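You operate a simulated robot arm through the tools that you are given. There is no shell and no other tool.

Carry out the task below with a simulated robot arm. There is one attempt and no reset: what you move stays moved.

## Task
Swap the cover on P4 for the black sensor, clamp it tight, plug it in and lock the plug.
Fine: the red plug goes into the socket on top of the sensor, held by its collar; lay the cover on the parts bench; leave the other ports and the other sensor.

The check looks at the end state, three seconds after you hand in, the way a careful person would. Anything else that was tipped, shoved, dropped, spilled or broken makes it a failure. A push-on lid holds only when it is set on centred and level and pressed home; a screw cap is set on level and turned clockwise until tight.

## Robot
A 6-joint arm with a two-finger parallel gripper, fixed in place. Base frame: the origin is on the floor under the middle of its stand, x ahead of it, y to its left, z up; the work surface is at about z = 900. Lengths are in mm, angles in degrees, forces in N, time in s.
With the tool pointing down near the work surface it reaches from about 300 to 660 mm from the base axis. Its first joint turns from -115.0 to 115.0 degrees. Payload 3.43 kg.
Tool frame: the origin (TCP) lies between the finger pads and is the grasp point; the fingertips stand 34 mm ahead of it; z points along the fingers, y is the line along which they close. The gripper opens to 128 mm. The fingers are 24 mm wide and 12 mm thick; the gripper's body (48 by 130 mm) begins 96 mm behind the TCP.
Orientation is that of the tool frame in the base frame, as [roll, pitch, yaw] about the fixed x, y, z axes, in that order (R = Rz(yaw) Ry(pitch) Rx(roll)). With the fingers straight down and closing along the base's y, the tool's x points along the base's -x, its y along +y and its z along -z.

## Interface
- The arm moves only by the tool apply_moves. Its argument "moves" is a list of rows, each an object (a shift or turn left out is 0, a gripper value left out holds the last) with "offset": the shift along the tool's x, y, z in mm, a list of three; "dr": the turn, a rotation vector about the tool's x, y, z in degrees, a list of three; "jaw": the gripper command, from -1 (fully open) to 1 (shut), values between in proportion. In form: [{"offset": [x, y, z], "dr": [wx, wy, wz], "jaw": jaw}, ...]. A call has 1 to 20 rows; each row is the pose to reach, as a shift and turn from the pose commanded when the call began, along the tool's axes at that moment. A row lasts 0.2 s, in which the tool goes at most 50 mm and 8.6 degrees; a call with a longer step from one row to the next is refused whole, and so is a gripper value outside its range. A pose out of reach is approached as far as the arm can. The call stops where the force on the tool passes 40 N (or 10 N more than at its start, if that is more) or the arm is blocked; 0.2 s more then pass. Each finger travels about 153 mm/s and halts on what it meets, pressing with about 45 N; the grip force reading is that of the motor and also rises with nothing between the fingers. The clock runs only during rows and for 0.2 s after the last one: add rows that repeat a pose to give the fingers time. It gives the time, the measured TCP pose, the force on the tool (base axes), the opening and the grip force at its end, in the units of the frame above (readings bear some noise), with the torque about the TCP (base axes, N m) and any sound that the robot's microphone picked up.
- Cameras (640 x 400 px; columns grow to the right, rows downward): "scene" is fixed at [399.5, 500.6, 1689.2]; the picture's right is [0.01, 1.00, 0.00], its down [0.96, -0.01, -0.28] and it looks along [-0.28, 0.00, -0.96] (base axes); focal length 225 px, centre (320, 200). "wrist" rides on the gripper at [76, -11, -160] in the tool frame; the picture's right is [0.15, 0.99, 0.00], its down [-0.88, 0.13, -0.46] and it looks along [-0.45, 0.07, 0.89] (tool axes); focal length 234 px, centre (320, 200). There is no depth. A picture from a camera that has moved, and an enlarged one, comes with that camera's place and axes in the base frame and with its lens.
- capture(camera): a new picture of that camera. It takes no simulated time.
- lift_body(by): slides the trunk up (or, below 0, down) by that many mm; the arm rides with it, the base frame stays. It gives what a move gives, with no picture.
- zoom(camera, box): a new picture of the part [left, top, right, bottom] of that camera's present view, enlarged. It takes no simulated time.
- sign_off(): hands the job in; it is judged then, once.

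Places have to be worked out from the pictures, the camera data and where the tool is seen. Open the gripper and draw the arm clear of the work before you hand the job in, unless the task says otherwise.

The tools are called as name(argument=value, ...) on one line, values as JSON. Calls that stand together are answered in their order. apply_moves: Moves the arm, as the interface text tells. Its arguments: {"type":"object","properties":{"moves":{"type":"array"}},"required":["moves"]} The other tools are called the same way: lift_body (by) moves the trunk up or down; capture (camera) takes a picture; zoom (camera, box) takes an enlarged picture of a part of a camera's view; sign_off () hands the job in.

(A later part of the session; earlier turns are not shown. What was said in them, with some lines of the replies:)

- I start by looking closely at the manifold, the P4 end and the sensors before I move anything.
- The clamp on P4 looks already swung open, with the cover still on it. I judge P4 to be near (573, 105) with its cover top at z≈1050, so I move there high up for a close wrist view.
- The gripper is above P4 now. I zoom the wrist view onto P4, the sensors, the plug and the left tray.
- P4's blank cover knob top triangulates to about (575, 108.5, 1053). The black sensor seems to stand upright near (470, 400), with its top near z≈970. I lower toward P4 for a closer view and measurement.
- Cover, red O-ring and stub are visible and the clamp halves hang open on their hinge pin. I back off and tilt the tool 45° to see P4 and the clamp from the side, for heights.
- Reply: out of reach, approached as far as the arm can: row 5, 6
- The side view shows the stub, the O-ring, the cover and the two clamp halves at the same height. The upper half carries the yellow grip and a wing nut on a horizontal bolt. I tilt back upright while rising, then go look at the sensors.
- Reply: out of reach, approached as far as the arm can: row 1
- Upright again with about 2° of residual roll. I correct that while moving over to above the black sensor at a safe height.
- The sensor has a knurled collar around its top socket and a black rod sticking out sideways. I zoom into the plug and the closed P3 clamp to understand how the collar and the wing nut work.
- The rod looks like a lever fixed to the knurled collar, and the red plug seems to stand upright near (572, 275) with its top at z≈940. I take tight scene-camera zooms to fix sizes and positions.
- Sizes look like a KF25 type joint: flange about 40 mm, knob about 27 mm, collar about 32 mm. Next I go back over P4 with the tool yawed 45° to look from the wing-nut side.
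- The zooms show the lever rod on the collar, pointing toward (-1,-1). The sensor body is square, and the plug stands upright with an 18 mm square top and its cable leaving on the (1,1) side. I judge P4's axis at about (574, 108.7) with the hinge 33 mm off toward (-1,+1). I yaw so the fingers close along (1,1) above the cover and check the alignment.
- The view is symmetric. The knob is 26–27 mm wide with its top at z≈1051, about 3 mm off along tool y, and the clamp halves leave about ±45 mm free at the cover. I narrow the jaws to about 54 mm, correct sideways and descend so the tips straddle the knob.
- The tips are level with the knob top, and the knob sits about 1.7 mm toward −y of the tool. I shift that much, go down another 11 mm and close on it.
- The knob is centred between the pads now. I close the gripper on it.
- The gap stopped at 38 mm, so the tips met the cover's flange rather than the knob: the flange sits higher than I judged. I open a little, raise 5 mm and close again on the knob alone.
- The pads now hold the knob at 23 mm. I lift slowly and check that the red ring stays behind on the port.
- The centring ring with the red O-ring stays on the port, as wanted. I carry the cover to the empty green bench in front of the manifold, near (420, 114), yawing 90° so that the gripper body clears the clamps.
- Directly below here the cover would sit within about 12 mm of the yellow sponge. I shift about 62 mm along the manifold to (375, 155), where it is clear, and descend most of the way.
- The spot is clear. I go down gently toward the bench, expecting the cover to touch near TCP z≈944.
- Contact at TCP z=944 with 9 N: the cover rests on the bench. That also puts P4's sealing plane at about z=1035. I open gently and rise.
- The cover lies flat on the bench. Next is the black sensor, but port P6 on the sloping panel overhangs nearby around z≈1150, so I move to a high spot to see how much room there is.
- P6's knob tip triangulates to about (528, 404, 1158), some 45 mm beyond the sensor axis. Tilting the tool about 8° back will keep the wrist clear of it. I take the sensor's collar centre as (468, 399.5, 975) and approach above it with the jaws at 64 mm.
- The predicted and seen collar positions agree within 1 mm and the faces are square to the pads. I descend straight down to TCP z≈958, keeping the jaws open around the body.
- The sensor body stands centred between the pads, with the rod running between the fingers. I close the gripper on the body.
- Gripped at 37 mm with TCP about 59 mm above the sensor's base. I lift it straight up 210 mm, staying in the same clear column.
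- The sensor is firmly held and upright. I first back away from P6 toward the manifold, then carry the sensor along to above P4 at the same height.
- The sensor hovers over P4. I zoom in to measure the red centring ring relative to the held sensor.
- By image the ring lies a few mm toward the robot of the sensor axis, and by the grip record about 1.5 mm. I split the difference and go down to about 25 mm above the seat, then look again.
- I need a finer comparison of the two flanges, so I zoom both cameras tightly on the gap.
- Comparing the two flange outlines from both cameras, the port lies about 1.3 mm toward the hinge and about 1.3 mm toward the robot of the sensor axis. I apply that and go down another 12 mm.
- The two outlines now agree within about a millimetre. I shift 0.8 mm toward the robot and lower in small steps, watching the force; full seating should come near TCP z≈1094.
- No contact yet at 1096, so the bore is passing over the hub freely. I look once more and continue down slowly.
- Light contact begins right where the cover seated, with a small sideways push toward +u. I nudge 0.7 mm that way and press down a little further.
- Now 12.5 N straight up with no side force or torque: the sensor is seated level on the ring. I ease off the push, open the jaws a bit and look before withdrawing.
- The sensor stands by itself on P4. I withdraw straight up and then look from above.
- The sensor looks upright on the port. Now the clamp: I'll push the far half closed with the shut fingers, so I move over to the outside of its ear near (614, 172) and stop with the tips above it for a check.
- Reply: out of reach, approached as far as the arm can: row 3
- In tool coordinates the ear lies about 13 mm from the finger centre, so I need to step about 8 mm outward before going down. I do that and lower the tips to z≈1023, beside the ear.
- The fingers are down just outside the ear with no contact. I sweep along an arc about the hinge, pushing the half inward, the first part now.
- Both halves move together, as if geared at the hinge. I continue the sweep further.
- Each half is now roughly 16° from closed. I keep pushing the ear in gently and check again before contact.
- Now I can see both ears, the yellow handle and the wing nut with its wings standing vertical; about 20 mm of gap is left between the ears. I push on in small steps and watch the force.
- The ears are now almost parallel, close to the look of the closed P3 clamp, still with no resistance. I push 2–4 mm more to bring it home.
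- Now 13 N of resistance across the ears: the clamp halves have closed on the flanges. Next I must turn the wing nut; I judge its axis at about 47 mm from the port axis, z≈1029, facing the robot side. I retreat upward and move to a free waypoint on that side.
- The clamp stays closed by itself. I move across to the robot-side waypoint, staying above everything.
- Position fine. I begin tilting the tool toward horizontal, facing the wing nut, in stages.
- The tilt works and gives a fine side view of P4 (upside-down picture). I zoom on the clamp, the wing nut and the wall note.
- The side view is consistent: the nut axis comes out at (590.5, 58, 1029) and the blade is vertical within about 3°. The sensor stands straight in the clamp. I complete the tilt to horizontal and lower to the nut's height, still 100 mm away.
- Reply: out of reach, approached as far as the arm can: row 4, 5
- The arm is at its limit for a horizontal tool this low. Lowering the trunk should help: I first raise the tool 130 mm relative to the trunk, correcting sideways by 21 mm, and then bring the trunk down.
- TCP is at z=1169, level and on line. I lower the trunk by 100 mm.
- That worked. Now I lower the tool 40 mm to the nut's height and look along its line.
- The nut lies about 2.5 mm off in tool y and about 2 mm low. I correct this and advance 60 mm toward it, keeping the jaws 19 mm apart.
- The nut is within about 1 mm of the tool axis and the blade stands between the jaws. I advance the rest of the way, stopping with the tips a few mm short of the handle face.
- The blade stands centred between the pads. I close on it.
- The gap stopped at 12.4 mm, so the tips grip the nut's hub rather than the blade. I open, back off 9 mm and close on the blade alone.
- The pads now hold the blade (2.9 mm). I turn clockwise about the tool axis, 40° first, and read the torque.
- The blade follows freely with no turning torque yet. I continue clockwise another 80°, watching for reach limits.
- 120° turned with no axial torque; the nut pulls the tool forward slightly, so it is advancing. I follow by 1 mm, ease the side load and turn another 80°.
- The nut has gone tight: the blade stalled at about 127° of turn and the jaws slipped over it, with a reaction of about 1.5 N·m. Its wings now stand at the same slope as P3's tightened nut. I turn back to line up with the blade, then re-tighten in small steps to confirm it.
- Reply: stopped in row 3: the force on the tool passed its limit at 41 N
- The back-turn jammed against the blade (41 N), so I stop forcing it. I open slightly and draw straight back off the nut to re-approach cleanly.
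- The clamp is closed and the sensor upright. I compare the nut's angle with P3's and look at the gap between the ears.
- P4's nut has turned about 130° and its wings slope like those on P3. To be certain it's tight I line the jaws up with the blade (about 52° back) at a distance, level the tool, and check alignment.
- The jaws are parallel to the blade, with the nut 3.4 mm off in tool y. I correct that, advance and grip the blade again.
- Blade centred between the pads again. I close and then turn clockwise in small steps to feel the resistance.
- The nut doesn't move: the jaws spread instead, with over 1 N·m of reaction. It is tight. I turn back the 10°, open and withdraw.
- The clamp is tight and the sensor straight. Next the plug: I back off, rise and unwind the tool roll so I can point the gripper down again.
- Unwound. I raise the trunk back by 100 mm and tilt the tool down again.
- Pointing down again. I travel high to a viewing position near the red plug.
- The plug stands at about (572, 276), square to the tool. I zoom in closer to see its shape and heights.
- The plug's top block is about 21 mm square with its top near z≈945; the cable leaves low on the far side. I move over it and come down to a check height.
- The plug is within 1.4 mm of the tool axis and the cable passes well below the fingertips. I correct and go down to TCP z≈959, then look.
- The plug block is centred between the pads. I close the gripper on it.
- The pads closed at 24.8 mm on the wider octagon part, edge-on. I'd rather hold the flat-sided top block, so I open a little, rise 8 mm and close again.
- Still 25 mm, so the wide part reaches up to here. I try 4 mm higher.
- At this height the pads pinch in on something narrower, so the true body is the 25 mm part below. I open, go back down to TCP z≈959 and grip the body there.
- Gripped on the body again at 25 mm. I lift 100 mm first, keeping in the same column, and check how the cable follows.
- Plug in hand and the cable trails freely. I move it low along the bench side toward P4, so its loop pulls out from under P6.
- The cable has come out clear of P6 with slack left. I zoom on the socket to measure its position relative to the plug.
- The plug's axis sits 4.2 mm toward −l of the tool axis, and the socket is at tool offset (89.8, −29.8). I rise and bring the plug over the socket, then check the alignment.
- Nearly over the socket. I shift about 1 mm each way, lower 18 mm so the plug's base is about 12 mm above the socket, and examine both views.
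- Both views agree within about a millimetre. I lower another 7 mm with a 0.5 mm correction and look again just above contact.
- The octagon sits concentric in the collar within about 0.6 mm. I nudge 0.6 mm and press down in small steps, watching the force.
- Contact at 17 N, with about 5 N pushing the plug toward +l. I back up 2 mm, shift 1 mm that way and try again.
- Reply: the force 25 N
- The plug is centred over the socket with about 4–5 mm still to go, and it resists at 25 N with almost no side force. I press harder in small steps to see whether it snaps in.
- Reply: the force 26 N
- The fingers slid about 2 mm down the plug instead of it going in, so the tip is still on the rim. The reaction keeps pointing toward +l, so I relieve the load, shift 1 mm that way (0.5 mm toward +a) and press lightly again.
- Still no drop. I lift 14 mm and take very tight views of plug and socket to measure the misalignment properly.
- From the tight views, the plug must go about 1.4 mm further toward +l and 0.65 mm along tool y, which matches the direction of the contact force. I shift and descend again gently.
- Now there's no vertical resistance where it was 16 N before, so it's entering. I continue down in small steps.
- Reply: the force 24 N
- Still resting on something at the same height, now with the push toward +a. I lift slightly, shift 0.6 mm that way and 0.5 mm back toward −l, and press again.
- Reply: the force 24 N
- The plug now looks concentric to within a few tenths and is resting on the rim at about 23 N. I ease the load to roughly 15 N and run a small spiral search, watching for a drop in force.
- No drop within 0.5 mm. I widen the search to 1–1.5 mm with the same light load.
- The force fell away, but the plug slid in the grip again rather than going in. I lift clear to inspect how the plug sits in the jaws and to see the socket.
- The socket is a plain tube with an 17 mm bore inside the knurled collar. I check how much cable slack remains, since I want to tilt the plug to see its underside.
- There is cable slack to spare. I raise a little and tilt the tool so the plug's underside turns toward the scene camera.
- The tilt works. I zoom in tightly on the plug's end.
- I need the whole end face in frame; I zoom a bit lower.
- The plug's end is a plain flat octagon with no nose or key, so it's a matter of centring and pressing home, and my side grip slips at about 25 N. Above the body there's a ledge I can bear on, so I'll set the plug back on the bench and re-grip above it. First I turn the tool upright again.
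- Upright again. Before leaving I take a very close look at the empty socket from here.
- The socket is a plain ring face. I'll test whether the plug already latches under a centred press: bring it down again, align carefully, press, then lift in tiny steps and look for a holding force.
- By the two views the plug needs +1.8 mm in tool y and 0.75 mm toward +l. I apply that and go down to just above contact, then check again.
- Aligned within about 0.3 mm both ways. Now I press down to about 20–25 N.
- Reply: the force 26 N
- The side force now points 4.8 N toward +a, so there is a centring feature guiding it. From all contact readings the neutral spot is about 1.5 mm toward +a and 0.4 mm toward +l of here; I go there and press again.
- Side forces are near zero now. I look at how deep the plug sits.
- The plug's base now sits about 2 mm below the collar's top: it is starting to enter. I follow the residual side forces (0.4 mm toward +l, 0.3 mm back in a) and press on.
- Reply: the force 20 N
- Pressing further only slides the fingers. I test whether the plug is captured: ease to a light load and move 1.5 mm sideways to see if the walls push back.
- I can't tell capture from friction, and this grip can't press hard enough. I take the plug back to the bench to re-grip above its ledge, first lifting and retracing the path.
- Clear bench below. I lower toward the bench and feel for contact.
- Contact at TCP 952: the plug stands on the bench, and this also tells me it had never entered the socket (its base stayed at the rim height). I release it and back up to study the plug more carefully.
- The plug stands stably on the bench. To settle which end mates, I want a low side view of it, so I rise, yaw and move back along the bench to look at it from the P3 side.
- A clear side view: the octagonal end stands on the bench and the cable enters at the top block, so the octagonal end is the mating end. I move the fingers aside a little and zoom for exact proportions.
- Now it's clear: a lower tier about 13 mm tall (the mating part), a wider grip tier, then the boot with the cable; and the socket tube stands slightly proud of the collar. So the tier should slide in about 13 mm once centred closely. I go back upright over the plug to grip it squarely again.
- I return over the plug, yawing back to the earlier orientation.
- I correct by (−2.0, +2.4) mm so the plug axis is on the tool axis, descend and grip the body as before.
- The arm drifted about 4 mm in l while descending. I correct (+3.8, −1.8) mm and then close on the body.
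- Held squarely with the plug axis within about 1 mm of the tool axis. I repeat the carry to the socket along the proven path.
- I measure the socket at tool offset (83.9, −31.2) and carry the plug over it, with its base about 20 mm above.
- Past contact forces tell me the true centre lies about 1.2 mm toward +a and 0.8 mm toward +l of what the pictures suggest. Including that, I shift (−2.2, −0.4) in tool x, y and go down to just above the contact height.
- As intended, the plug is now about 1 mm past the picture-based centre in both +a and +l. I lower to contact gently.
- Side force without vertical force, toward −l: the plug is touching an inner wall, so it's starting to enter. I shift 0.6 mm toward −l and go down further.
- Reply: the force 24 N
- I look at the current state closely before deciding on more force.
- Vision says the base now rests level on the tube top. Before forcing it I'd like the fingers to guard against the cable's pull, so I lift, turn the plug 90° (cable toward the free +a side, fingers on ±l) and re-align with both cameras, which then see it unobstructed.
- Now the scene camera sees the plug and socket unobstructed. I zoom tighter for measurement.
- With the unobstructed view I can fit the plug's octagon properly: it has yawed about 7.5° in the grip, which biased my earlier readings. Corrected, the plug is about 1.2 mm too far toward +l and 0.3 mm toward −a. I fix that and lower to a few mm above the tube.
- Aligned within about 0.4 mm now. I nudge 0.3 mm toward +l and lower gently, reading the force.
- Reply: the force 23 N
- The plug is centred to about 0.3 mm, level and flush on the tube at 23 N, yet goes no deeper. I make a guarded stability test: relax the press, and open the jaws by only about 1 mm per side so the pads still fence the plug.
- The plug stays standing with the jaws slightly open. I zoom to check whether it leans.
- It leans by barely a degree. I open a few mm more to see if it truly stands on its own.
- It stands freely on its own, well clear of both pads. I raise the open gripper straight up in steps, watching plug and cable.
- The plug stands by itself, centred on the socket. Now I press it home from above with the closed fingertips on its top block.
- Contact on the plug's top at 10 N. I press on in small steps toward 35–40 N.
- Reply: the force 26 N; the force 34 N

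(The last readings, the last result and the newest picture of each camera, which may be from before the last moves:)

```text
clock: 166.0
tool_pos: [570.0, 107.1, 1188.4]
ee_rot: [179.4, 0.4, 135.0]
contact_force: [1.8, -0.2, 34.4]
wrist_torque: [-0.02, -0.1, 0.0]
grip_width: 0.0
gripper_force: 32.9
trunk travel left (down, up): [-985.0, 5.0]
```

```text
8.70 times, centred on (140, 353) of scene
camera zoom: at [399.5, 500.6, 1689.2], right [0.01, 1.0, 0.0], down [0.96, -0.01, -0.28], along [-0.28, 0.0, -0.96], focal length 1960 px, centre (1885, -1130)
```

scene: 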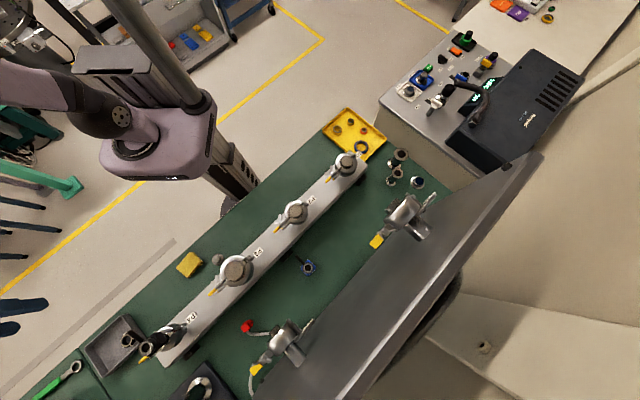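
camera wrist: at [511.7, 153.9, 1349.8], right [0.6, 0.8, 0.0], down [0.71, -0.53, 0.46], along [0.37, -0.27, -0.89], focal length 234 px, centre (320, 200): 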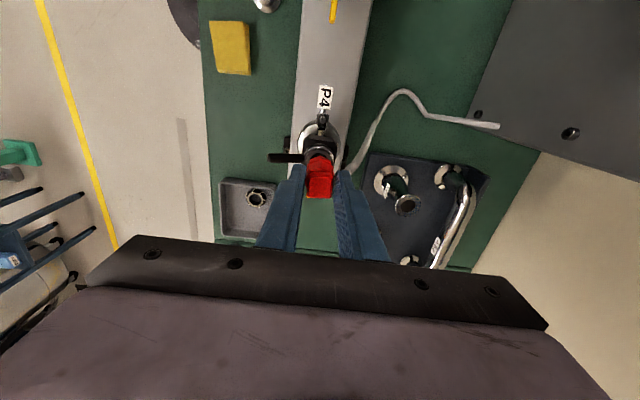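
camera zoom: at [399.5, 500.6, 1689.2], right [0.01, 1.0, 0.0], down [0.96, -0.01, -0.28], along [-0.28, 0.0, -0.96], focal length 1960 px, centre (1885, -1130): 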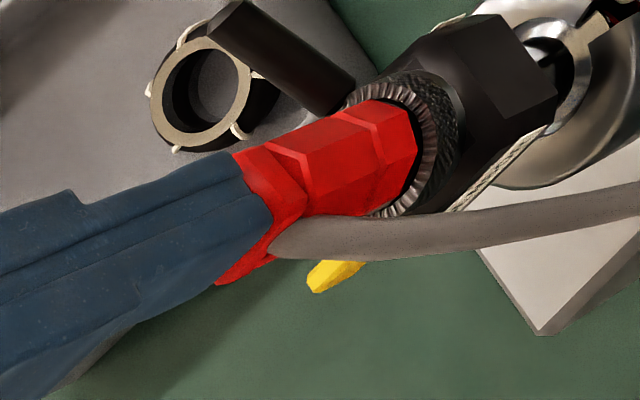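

34 N and rock solid. I add a final push to just over 40 N to be sure it's home.

apply_moves(moves=[{"offset": [0, 0, 0.8], "jaw": 1}, {"offset": [0, 0, 1.5], "jaw": 1}])

zoom(camera="wrist", box=[285, 90, 355, 190])

```text
clock: 166.6
tool_pos: [570.4, 106.0, 1188.2]
ee_rot: [179.3, 0.3, 135.0]
contact_force: [-0.1, 1.0, 37.6]
wrist_torque: [0.03, -0.01, 0.01]
grip_width: 0.0
gripper_force: 32.8
trunk travel left (down, up): [-985.0, 5.0]
```

```text
4.00 times, centred on (320, 140) of wrist
camera zoom: at [506.6, 151.5, 1347.8], right [0.6, 0.8, 0.01], down [0.71, -0.53, 0.46], along [0.38, -0.27, -0.89], focal length 937 px, centre (320, 440)
```

zoom: 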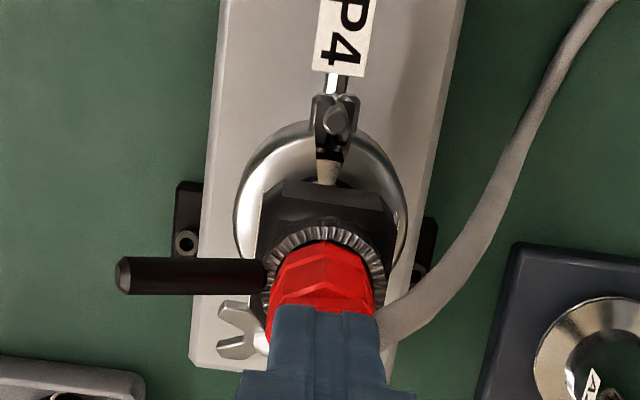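

It's firmly down and can't go lower. Next I try the collar's lever: I raise clear of the plug and bring the closed fingers down on the +a side of the rod, ready to push it clockwise.

apply_moves(moves=[{"offset": [0, 0, -5], "jaw": 1}, {"offset": [0, 0, -35], "jaw": 1}, {"offset": [0, 0, -65], "jaw": 1}, {"offset": [-14, -20, -65], "jaw": 1}, {"offset": [-27, -40, -65], "jaw": 1}, {"offset": [-27, -40, -65], "jaw": 1}])

zoom(camera="wrist", box=[280, 80, 420, 200])

zoom(camera="scene", box=[110, 320, 180, 376])

```text
clock: 168.0
tool_pos: [564.5, 59.8, 1246.9]
ee_rot: [-180.0, 0.0, 135.1]
contact_force: [0.3, 0.5, -0.5]
wrist_torque: [0.03, -0.01, 0.01]
grip_width: 0.0
gripper_force: 33.0
trunk travel left (down, up): [-985.0, 5.0]
```

```text
3.33 times, centred on (350, 140) of wrist
camera zoom: at [503.6, 105.2, 1407.6], right [0.6, 0.8, 0.0], down [0.72, -0.53, 0.46], along [0.37, -0.27, -0.89], focal length 781 px, centre (220, 400)
```

zoom: 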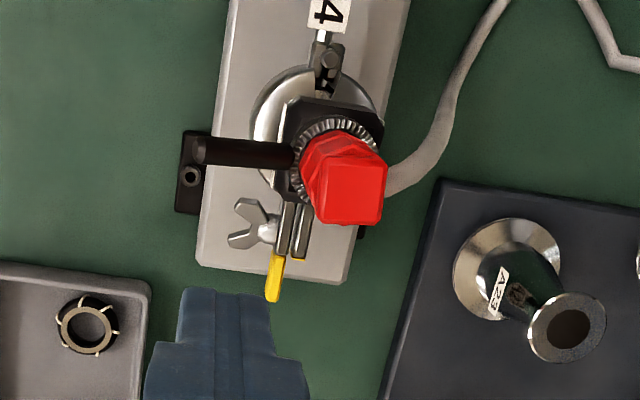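

```text
7.14 times, centred on (145, 348) of scene
camera zoom: at [399.5, 500.6, 1689.2], right [0.01, 1.0, 0.0], down [0.96, -0.01, -0.28], along [-0.28, 0.0, -0.96], focal length 1610 px, centre (1570, -857)
```

zoom: 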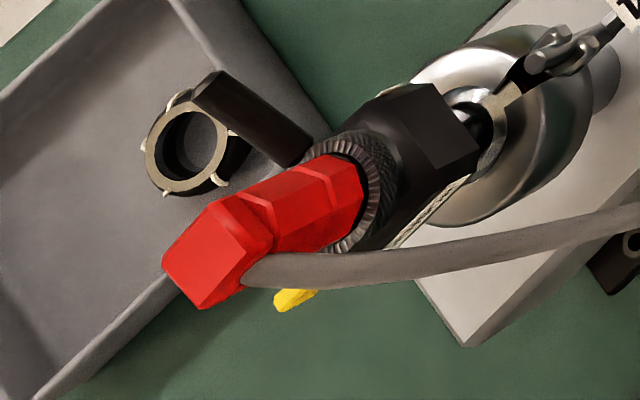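

The rod lies between (a −2.6, l −14) and (a 2, l −50), about 10 mm from the finger's near face. I descend beside it to rod height.

apply_moves(moves=[{"offset": [0, 0, 45], "jaw": 1}, {"offset": [0, 0, 85], "jaw": 1}, {"offset": [0, 0, 110], "jaw": 1}, {"offset": [0, 0, 119], "jaw": 1}, {"offset": [0, 0, 119], "jaw": 1}])

zoom(camera="wrist", box=[270, 70, 430, 200])

zoom(camera="scene", box=[110, 320, 180, 376])

```text
clock: 169.2
tool_pos: [561.9, 57.5, 1131.3]
ee_rot: [-180.0, 0.0, 134.9]
contact_force: [-0.5, -0.9, 0.3]
wrist_torque: [-0.01, -0.01, 0.02]
grip_width: 0.0
gripper_force: 33.2
trunk travel left (down, up): [-985.0, 5.0]
```

```text
3.08 times, centred on (350, 135) of wrist
camera zoom: at [500.3, 102.8, 1290.7], right [0.6, 0.8, 0.0], down [0.72, -0.53, 0.46], along [0.37, -0.27, -0.89], focal length 720 px, centre (228, 400)
```

zoom: 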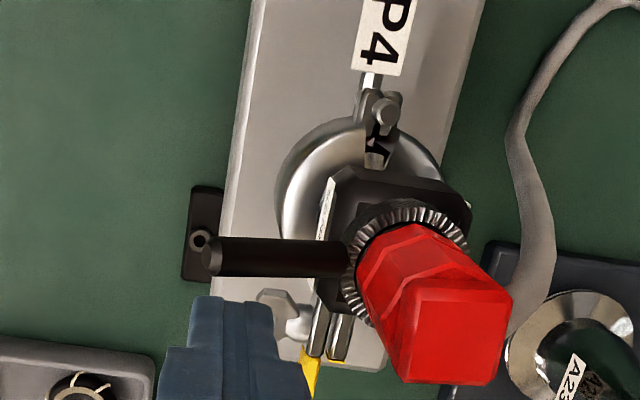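

```text
7.14 times, centred on (145, 348) of scene
camera zoom: at [399.5, 500.6, 1689.2], right [0.01, 1.0, 0.0], down [0.96, -0.01, -0.28], along [-0.28, 0.0, -0.96], focal length 1610 px, centre (1570, -857)
```

zoom: 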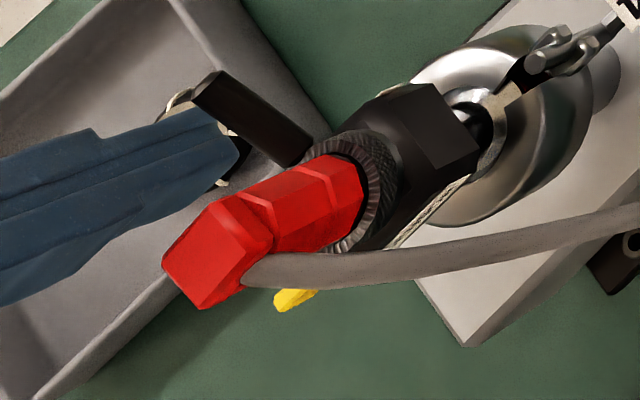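

The finger is beside the rod. I push toward −a (clockwise as seen from above) slowly and watch the force and the plug.

apply_moves(moves=[{"offset": [4, 0, 0], "jaw": 1}, {"offset": [8, 0, 0], "jaw": 1}, {"offset": [12, 0, 0], "jaw": 1}, {"offset": [15, 0, 0], "jaw": 1}])

zoom(camera="wrist", box=[270, 70, 430, 200])

zoom(camera="scene", box=[110, 320, 180, 376])

```text
clock: 170.2
tool_pos: [551.0, 69.1, 1128.9]
ee_rot: [180.0, 0.1, 134.9]
contact_force: [0.7, 0.3, 0.2]
wrist_torque: [-0.01, -0.04, -0.01]
grip_width: 0.3
gripper_force: 32.9
trunk travel left (down, up): [-985.0, 5.0]
```

```text
3.08 times, centred on (350, 135) of wrist
camera zoom: at [490.3, 115.0, 1289.1], right [0.6, 0.8, 0.0], down [0.72, -0.53, 0.46], along [0.37, -0.27, -0.89], focal length 720 px, centre (228, 400)
```

zoom: 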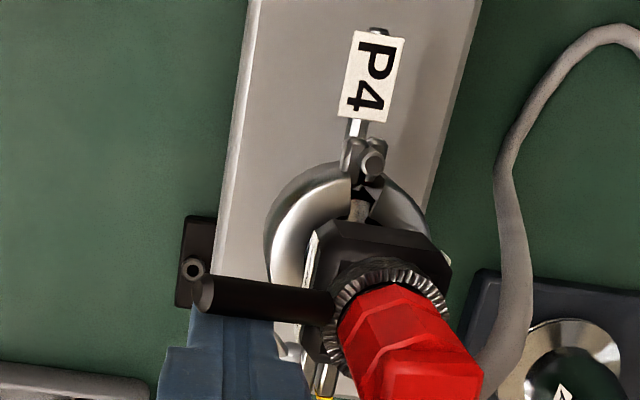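

```text
7.14 times, centred on (145, 348) of scene
camera zoom: at [399.5, 500.6, 1689.2], right [0.01, 1.0, 0.0], down [0.96, -0.01, -0.28], along [-0.28, 0.0, -0.96], focal length 1610 px, centre (1570, -857)
```

zoom: 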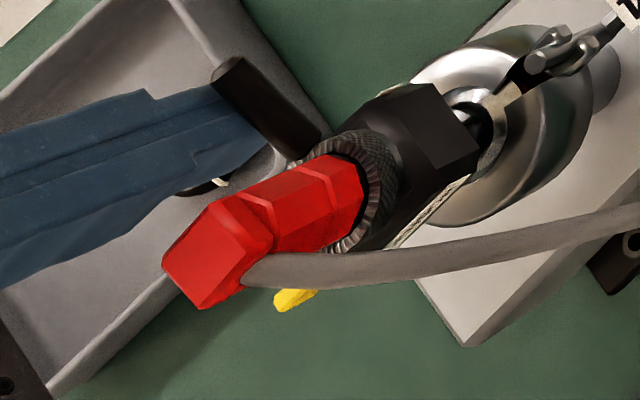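

The lever swings clockwise with almost no resistance, and the plug doesn't move. I follow the arc further.

apply_moves(moves=[{"offset": [2.1, 0.3, 0], "jaw": 1}, {"offset": [7, -0.5, 0], "jaw": 1}, {"offset": [11.7, -1.3, 0], "jaw": 1}, {"offset": [17, -0.7, 0], "jaw": 1}, {"offset": [22.5, -0.1, 0], "jaw": 1}])

zoom(camera="scene", box=[110, 320, 180, 376])

zoom(camera="wrist", box=[270, 90, 430, 220])

```text
clock: 171.4
tool_pos: [537.3, 83.9, 1127.4]
ee_rot: [-179.9, 0.0, 135.0]
contact_force: [0.3, 0.2, -0.5]
wrist_torque: [0.01, -0.01, -0.02]
grip_width: 0.0
gripper_force: 33.1
trunk travel left (down, up): [-985.0, 5.0]
```

```text
7.14 times, centred on (145, 348) of scene
camera zoom: at [399.5, 500.6, 1689.2], right [0.01, 1.0, 0.0], down [0.96, -0.01, -0.28], along [-0.28, 0.0, -0.96], focal length 1610 px, centre (1570, -857)
```

zoom: 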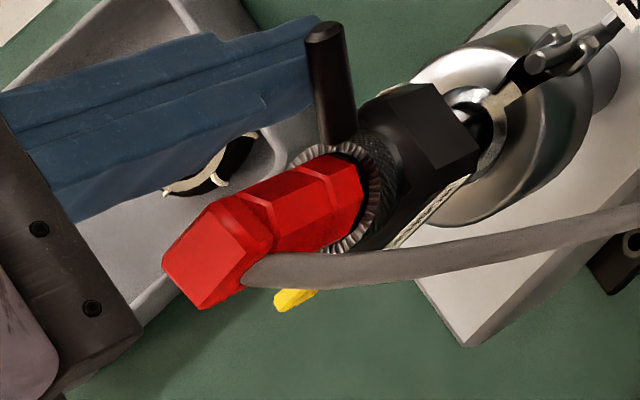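

```text
3.08 times, centred on (350, 155) of wrist
camera zoom: at [475.1, 131.0, 1287.7], right [0.6, 0.8, 0.0], down [0.72, -0.53, 0.46], along [0.37, -0.27, -0.89], focal length 720 px, centre (228, 338)
```

zoom: 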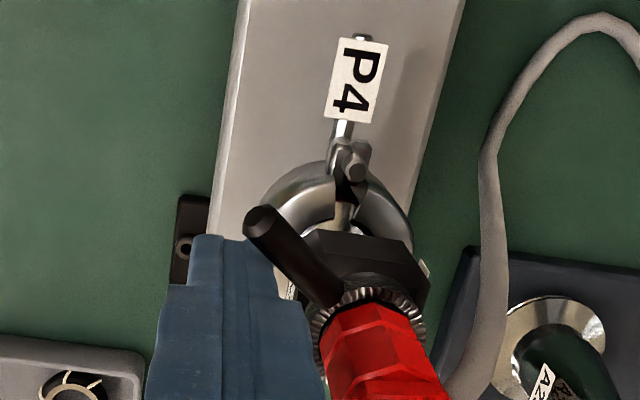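

The lever is at about 50° and still free. I continue around toward 90°.

apply_moves(moves=[{"offset": [6.5, 1.5, 0], "jaw": 1}, {"offset": [13.1, 4, 0], "jaw": 1}, {"offset": [18, 8, 0], "jaw": 1}, {"offset": [22.3, 12.8, 0], "jaw": 1}, {"offset": [25.7, 18.5, 0], "jaw": 1}, {"offset": [28.6, 24.6, 0], "jaw": 1}])

zoom(camera="scene", box=[110, 320, 180, 376])

zoom(camera="wrist", box=[270, 110, 430, 240])

```text
clock: 172.8
tool_pos: [534.2, 122.7, 1128.5]
ee_rot: [-180.0, 0.0, 135.0]
contact_force: [0.4, 0.4, 0.4]
wrist_torque: [-0.04, -0.01, 0.0]
grip_width: 0.0
gripper_force: 33.2
trunk travel left (down, up): [-985.0, 5.0]
```

```text
7.14 times, centred on (145, 348) of scene
camera zoom: at [399.5, 500.6, 1689.2], right [0.01, 1.0, 0.0], down [0.96, -0.01, -0.28], along [-0.28, 0.0, -0.96], focal length 1610 px, centre (1570, -857)
```

zoom: 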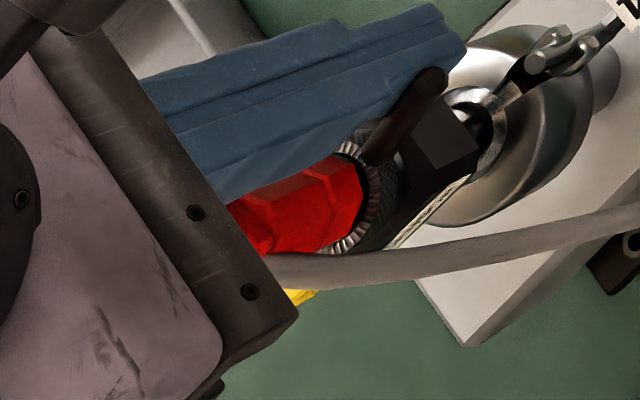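

```text
3.08 times, centred on (350, 175) of wrist
camera zoom: at [472.0, 169.0, 1288.2], right [0.6, 0.8, 0.0], down [0.71, -0.53, 0.46], along [0.37, -0.27, -0.89], focal length 720 px, centre (228, 277)
```

zoom: 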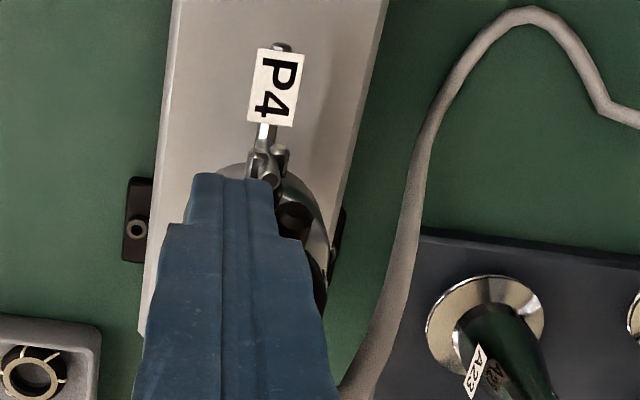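

Still free at 90°. I continue a little further to find whether it has a stop.

apply_moves(moves=[{"offset": [1.5, 4, 0], "jaw": 1}, {"offset": [3, 8, 0], "jaw": 1}, {"offset": [4, 13, 0], "jaw": 1}, {"offset": [4.5, 18, 0], "jaw": 1}])

zoom(camera="scene", box=[110, 320, 180, 376])

```text
clock: 173.8
tool_pos: [534.5, 125.4, 1128.9]
ee_rot: [-178.4, -0.1, 134.9]
contact_force: [-11.8, -22.9, 12.3]
wrist_torque: [-0.26, 0.05, -0.08]
grip_width: 0.0
gripper_force: 32.6
trunk travel left (down, up): [-985.0, 5.0]
stopped in row 4: the force on the tool passed its limit at 41 N (the readings are from after the stop); the commanded pose is now the measured one
```

```text
7.14 times, centred on (145, 348) of scene
camera zoom: at [399.5, 500.6, 1689.2], right [0.01, 1.0, 0.0], down [0.96, -0.01, -0.28], along [-0.28, 0.0, -0.96], focal length 1610 px, centre (1570, -857)
```

zoom: 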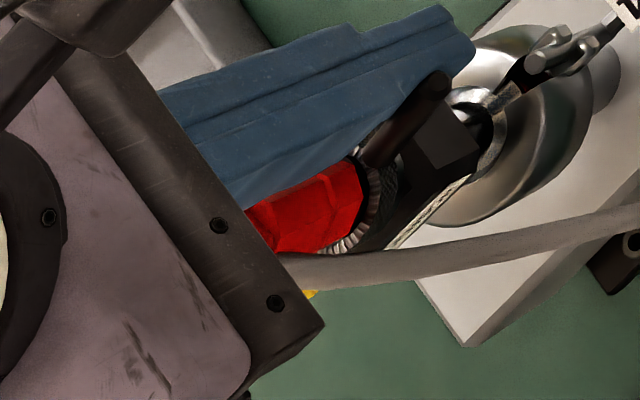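

The lever has come to a firm stop after about a quarter turn. I back off and check whether the plug is now held, by gripping it and pulling up gently.

apply_moves(moves=[{"offset": [0, -6, 0], "jaw": 1}, {"offset": [6, -12, 0], "jaw": 1}, {"offset": [6, -12, -45], "jaw": 0.3}, {"offset": [6, -12, -90], "jaw": 0.3}, {"offset": [6, -12, -120], "jaw": 0.3}])

capture(camera="wrist")

zoom(camera="wrist", box=[290, 120, 420, 230])

zoom(camera="scene", box=[110, 320, 180, 376])

```text
clock: 175.0
tool_pos: [529.7, 127.9, 1249.4]
ee_rot: [-178.9, -0.2, 135.1]
contact_force: [-0.4, 0.3, 0.6]
wrist_torque: [0.0, -0.01, 0.01]
grip_width: 44.9
gripper_force: 0.1
trunk travel left (down, up): [-985.0, 5.0]
```

```text
taken
camera wrist: at [469.7, 177.1, 1408.4], right [0.59, 0.8, -0.02], down [0.72, -0.53, 0.45], along [0.35, -0.28, -0.89], focal length 234 px, centre (320, 200)
```

wrist: 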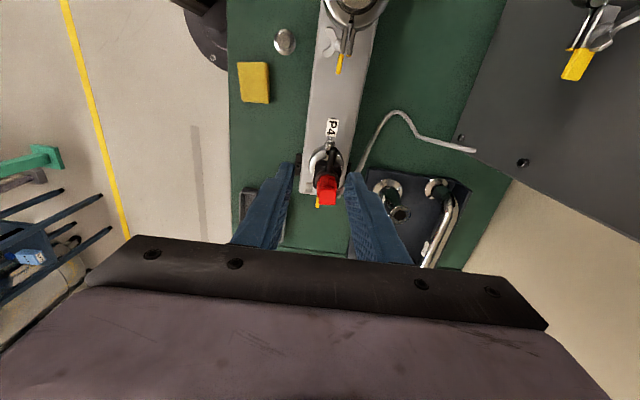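

```text
3.64 times, centred on (355, 175) of wrist
camera zoom: at [469.7, 177.1, 1408.4], right [0.59, 0.8, -0.02], down [0.72, -0.53, 0.45], along [0.35, -0.28, -0.89], focal length 852 px, centre (193, 291)
```

zoom: 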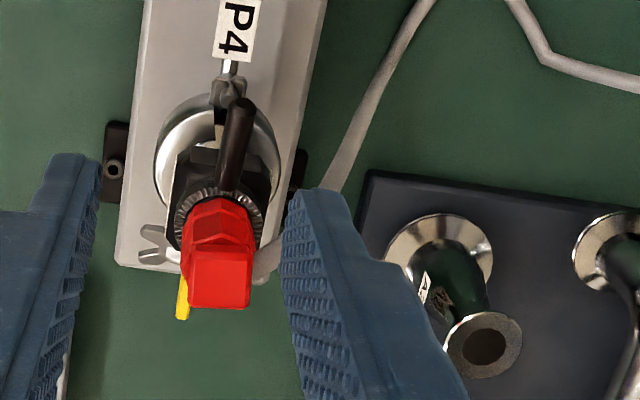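

```text
7.14 times, centred on (145, 348) of scene
camera zoom: at [399.5, 500.6, 1689.2], right [0.01, 1.0, 0.0], down [0.96, -0.01, -0.28], along [-0.28, 0.0, -0.96], focal length 1610 px, centre (1570, -857)
```

zoom: 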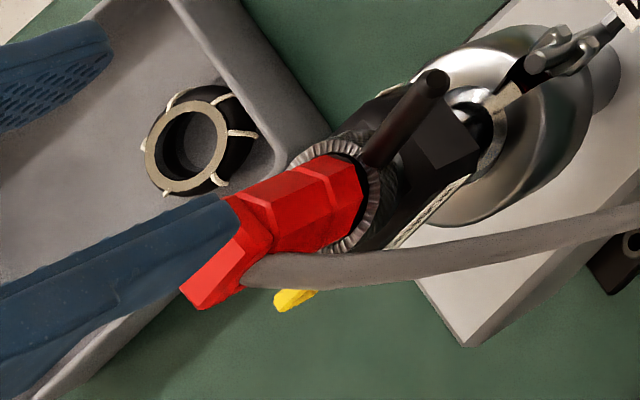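

The lever now points along −a and the plug is unchanged. I rotate the gripper so its fingers avoid cable and lever, and come down around the plug for a gentle pull test.

apply_moves(moves=[{"offset": [-4, 1.5, 0], "dr": [-1.1, 0, -8.2], "jaw": 0.3}, {"offset": [-8, 3, 0], "dr": [-1.1, 0, -16.4], "jaw": 0.3}, {"offset": [-12, 4.5, 0], "dr": [-1.1, 0, -24.6], "jaw": 0.3}, {"offset": [-16, 6, 0], "dr": [-1.1, 0, -32.8], "jaw": 0.3}, {"offset": [-20, 7.5, 0], "dr": [-1.1, 0, -41], "jaw": 0.3}, {"offset": [-25, 9, 0], "dr": [-1.1, 0, -49.2], "jaw": 0.3}, {"offset": [-30, 10.5, 0], "dr": [-1.1, 0, -57.4], "jaw": 0.3}, {"offset": [-35, 12, 0], "dr": [-1.1, 0, -65.6], "jaw": 0.3}, {"offset": [-40, 14, 0], "dr": [-1.1, 0, -73.8], "jaw": 0.3}, {"offset": [-45.4, 15.8, 0], "dr": [-1.1, 0, -82], "jaw": 0.3}, {"offset": [-45.4, 15.8, 0], "dr": [-1.1, 0, -90], "jaw": 0.3}, {"offset": [-45.4, 15.8, 20], "dr": [-1.1, 0, -90], "jaw": 0.3}, {"offset": [-45.4, 15.8, 20], "dr": [-1.1, 0, -90], "jaw": 0.3}])

zoom(camera="wrist", box=[270, 90, 370, 200])

```text
clock: 177.8
tool_pos: [571.2, 108.8, 1227.6]
ee_rot: [179.0, -0.5, -135.0]
contact_force: [-0.3, -0.1, -0.3]
wrist_torque: [0.04, 0.0, 0.01]
grip_width: 45.0
gripper_force: 0.0
trunk travel left (down, up): [-985.0, 5.0]
```

```text
3.64 times, centred on (320, 145) of wrist
camera zoom: at [528.1, 46.6, 1387.5], right [-0.8, 0.59, 0.02], down [0.54, 0.71, 0.45], along [0.26, 0.37, -0.89], focal length 852 px, centre (320, 400)
```

zoom: 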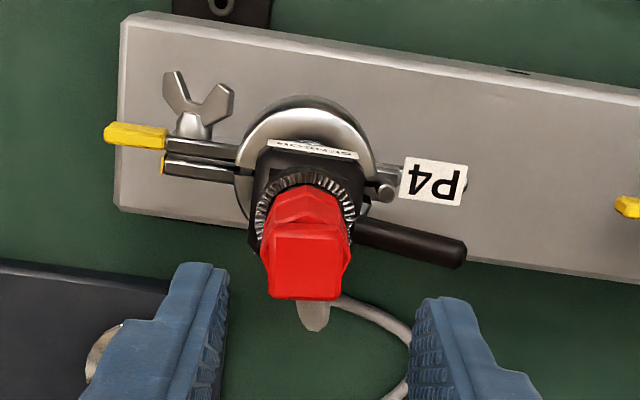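

apply_moves(moves=[{"offset": [2, -3.3, 0], "dr": [1, -0.5, 0], "jaw": 0.3}, {"offset": [2, -3.3, 25], "dr": [1, -0.5, 0], "jaw": 0.3}, {"offset": [2, -3.3, 40], "dr": [1, -0.5, 0], "jaw": 0.3}, {"offset": [2, -3.3, 40], "dr": [1, -0.5, 0], "jaw": 0.3}])

zoom(camera="wrist", box=[270, 100, 370, 210])

```text
clock: 178.8
tool_pos: [570.8, 104.1, 1184.9]
ee_rot: [-179.8, 0.1, -134.9]
contact_force: [0.2, 0.0, -0.6]
wrist_torque: [0.04, 0.01, -0.01]
grip_width: 44.7
gripper_force: 0.0
trunk travel left (down, up): [-985.0, 5.0]
```

```text
3.64 times, centred on (320, 155) of wrist
camera zoom: at [525.2, 43.1, 1344.5], right [-0.8, 0.6, 0.0], down [0.53, 0.72, 0.46], along [0.27, 0.36, -0.89], focal length 852 px, centre (320, 364)
```

zoom: 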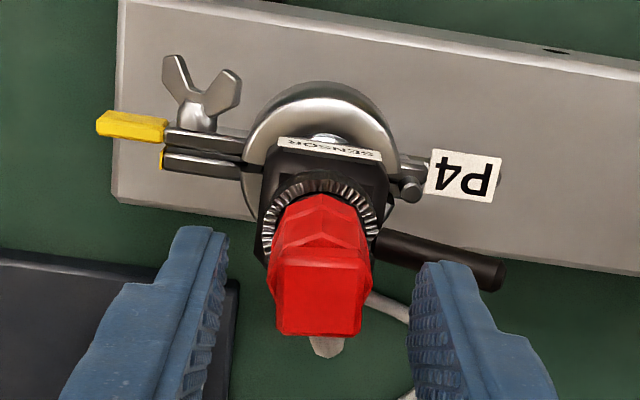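

Well centred. I descend the last bit, close on the body, and lift 1–3 mm while reading the force.

apply_moves(moves=[{"offset": [0.5, 0, 10], "jaw": 0.3}, {"offset": [0.5, 0, 18], "jaw": 0.3}, {"offset": [0.5, 0, 18], "jaw": 1}, {"offset": [0.5, 0, 18], "jaw": 1}, {"offset": [0.5, 0, 18], "jaw": 1}])

apply_moves(moves=[{"offset": [0, 0, -1], "jaw": 1}, {"offset": [0, 0, -1.5], "jaw": 1}])

apply_moves(moves=[{"offset": [0, 0, -1], "jaw": 1}, {"offset": [0, 0, -1.5], "jaw": 1}])

zoom(camera="scene", box=[120, 330, 170, 368])

```text
clock: 180.0
tool_pos: [570.0, 103.4, 1166.0]
ee_rot: [-180.0, 0.0, -134.9]
contact_force: [2.4, -2.7, 1.8]
wrist_torque: [0.1, 0.15, 0.25]
grip_width: 24.1
gripper_force: 45.1
trunk travel left (down, up): [-985.0, 5.0]
```

```text
clock: 180.6
tool_pos: [570.2, 104.0, 1167.2]
ee_rot: [179.9, -0.4, -134.8]
contact_force: [-3.1, -2.9, -11.2]
wrist_torque: [0.25, -0.65, 0.28]
grip_width: 24.3
gripper_force: 44.8
trunk travel left (down, up): [-985.0, 5.0]
```

```text
clock: 181.2
tool_pos: [570.8, 103.7, 1167.9]
ee_rot: [179.9, -0.3, -135.0]
contact_force: [-4.4, -2.5, -23.0]
wrist_torque: [-0.19, -0.24, 0.28]
grip_width: 24.3
gripper_force: 44.6
trunk travel left (down, up): [-985.0, 5.0]
```

```text
10.53 times, centred on (145, 349) of scene
camera zoom: at [399.5, 500.6, 1689.2], right [0.01, 1.0, 0.0], down [0.96, -0.01, -0.28], along [-0.28, 0.0, -0.96], focal length 2373 px, centre (2162, -1368)
```

zoom: 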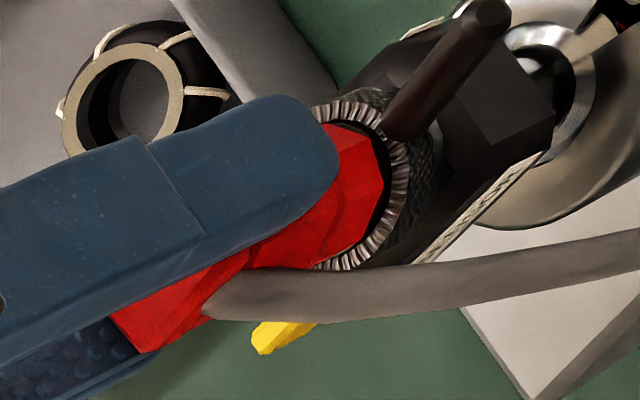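

The plug resists a 23 N pull: it is seated and the collar has locked it. I relax the pull, open the gripper and withdraw straight up.

apply_moves(moves=[{"offset": [0, 0, 1.5], "jaw": 1}, {"offset": [0, 0, 2.7], "jaw": 1}, {"offset": [0, 0, 2.7], "jaw": 0.3}, {"offset": [0, 0, 2.7], "jaw": 0.3}, {"offset": [0, 0, -20], "jaw": 0.3}, {"offset": [0, 0, -60], "jaw": 0.3}, {"offset": [0, 0, -90], "jaw": 0.3}])

capture(camera="wrist")

zoom(camera="wrist", box=[260, 70, 380, 200])

zoom(camera="scene", box=[110, 310, 210, 390])

```text
clock: 182.8
tool_pos: [569.1, 103.7, 1261.5]
ee_rot: [-179.9, 0.0, -135.0]
contact_force: [0.7, -0.5, -0.4]
wrist_torque: [0.01, -0.01, 0.0]
grip_width: 45.0
gripper_force: 0.0
trunk travel left (down, up): [-985.0, 5.0]
```

```text
taken
camera wrist: at [523.8, 42.7, 1421.1], right [-0.8, 0.6, 0.0], down [0.53, 0.72, 0.46], along [0.27, 0.36, -0.89], focal length 234 px, centre (320, 200)
```

wrist: 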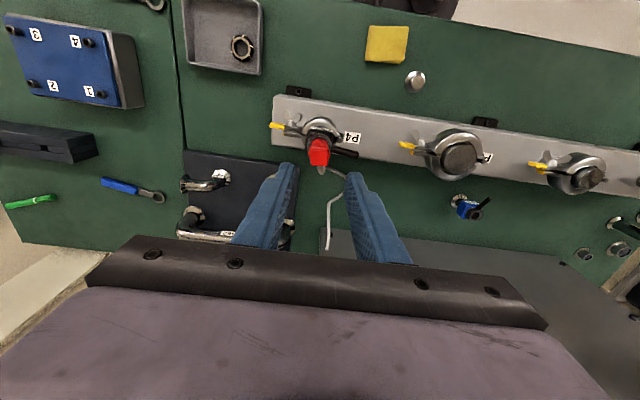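

```text
3.08 times, centred on (320, 135) of wrist
camera zoom: at [523.8, 42.7, 1421.1], right [-0.8, 0.6, 0.0], down [0.53, 0.72, 0.46], along [0.27, 0.36, -0.89], focal length 720 px, centre (320, 400)
```

zoom: 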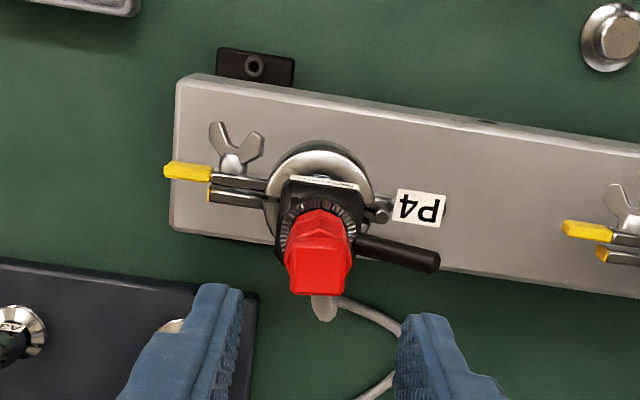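

```text
5.00 times, centred on (160, 350) of scene
camera zoom: at [399.5, 500.6, 1689.2], right [0.01, 1.0, 0.0], down [0.96, -0.01, -0.28], along [-0.28, 0.0, -0.96], focal length 1127 px, centre (1120, -550)
```

zoom: 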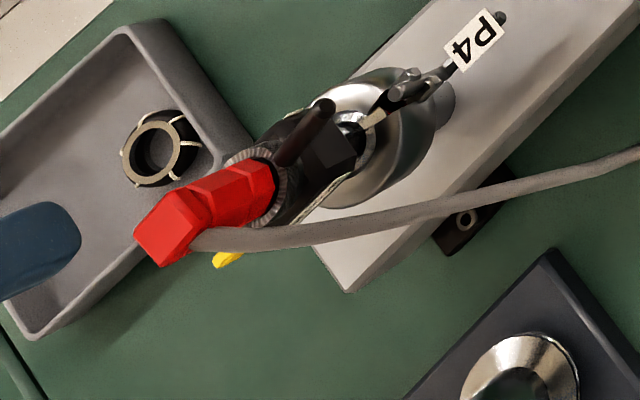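

Plug, lever, clamp and cable all look right. I now draw the arm away to its starting area with the gripper open, travelling high above everything.

apply_moves(moves=[{"offset": [0, 0, -15], "jaw": 0}, {"offset": [4, 37, -15], "dr": [0, 0, 5.6], "jaw": -0.5}, {"offset": [9, 75, -15], "dr": [0, 0, 11.2], "jaw": -1}, {"offset": [13, 112, -15], "dr": [0, 0, 16.8], "jaw": -1}, {"offset": [17, 150, -15], "dr": [0, 0, 22.4], "jaw": -1}, {"offset": [22, 187, -15], "dr": [0, 0, 28], "jaw": -1}, {"offset": [26, 225, -15], "dr": [0, 0, 33.6], "jaw": -1}, {"offset": [30, 262, -15], "dr": [0, 0, 39.2], "jaw": -1}, {"offset": [34.6, 299, -15], "dr": [0, 0, 45], "jaw": -1}, {"offset": [34.6, 299, -15], "dr": [0, 0, 45], "jaw": -1}])

capture(camera="scene")

capture(camera="wrist")

zoom(camera="scene", box=[130, 270, 270, 390])

zoom(camera="scene", box=[140, 325, 190, 365])

```text
clock: 185.0
tool_pos: [333.2, 291.8, 1276.0]
ee_rot: [-179.9, 0.2, -180.0]
contact_force: [0.7, 0.3, -0.2]
wrist_torque: [0.01, 0.0, 0.03]
grip_width: 128.2
gripper_force: 0.0
trunk travel left (down, up): [-985.0, 5.0]
```

```text
taken
```

scene: 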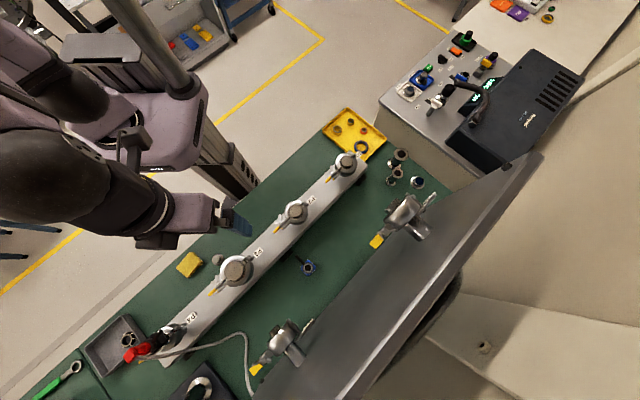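

```text
taken
camera wrist: at [256.9, 281.3, 1435.4], right [-0.15, 0.99, 0.0], down [0.88, 0.13, 0.46], along [0.45, 0.07, -0.89], focal length 234 px, centre (320, 200)
```

wrist: 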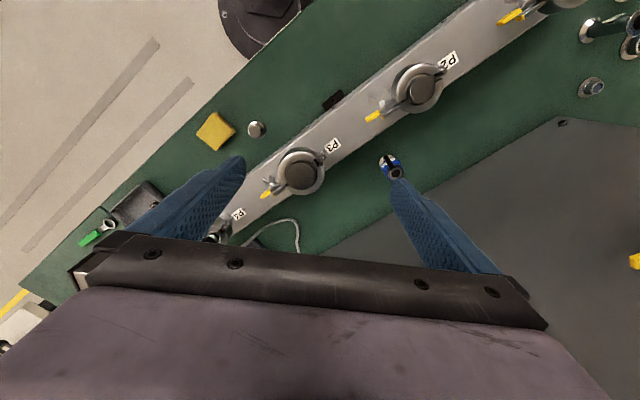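

```text
3.33 times, centred on (200, 330) of scene
camera zoom: at [399.5, 500.6, 1689.2], right [0.01, 1.0, 0.0], down [0.96, -0.01, -0.28], along [-0.28, 0.0, -0.96], focal length 751 px, centre (720, -233)
```

zoom: 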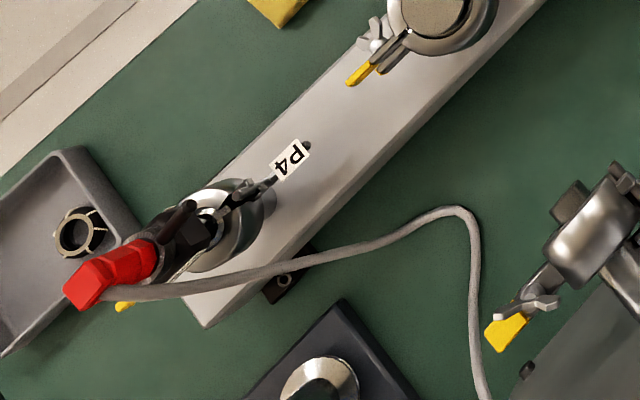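

```text
10.00 times, centred on (165, 345) of scene
camera zoom: at [399.5, 500.6, 1689.2], right [0.01, 1.0, 0.0], down [0.96, -0.01, -0.28], along [-0.28, 0.0, -0.96], focal length 2254 px, centre (1870, -1250)
```

zoom: 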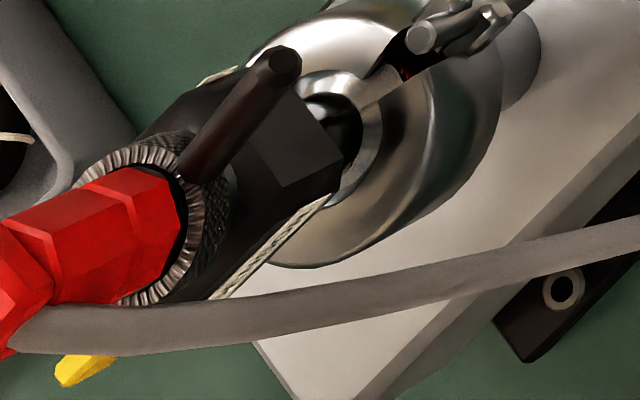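

Final look: the sensor stands straight in the closed, tightened clamp on P4. The plug is locked with its lever at the stop, the cover lies flat on the green bench, and the blue sensor and other ports are untouched. The gripper is open and clear, so I hand the job in.

sign_off()

```text
The job is handed in.
```

The job is handed in: the black sensor is on P4, clamped tight and plugged in, with the plug locked.

- **Cover:** it came off P4 with the O-ring left on the port. It now lies flat on the green bench near the yellow sponge. I took that bench to be the "parts bench".
- **Sensor:** it stands straight on P4 with the clamp halves closed on it. I turned the wing nut clockwise about 130° until it stalled. On re-checking it held against more than 1 N·m without moving.
- **Plug:** it took several tries to get on, because my first grip slipped before the plug was centred. I set it back on the bench once, re-gripped it and pressed it down with about 37 N.
- **Collar:** I turned its lever clockwise to a firm stop. The plug then held against a 23 N upward pull.

I didn't disturb the other ports, the blue sensor or anything else on the bench. The arm is back at its starting area with the gripper open; the trunk is 60 mm higher than at the start.
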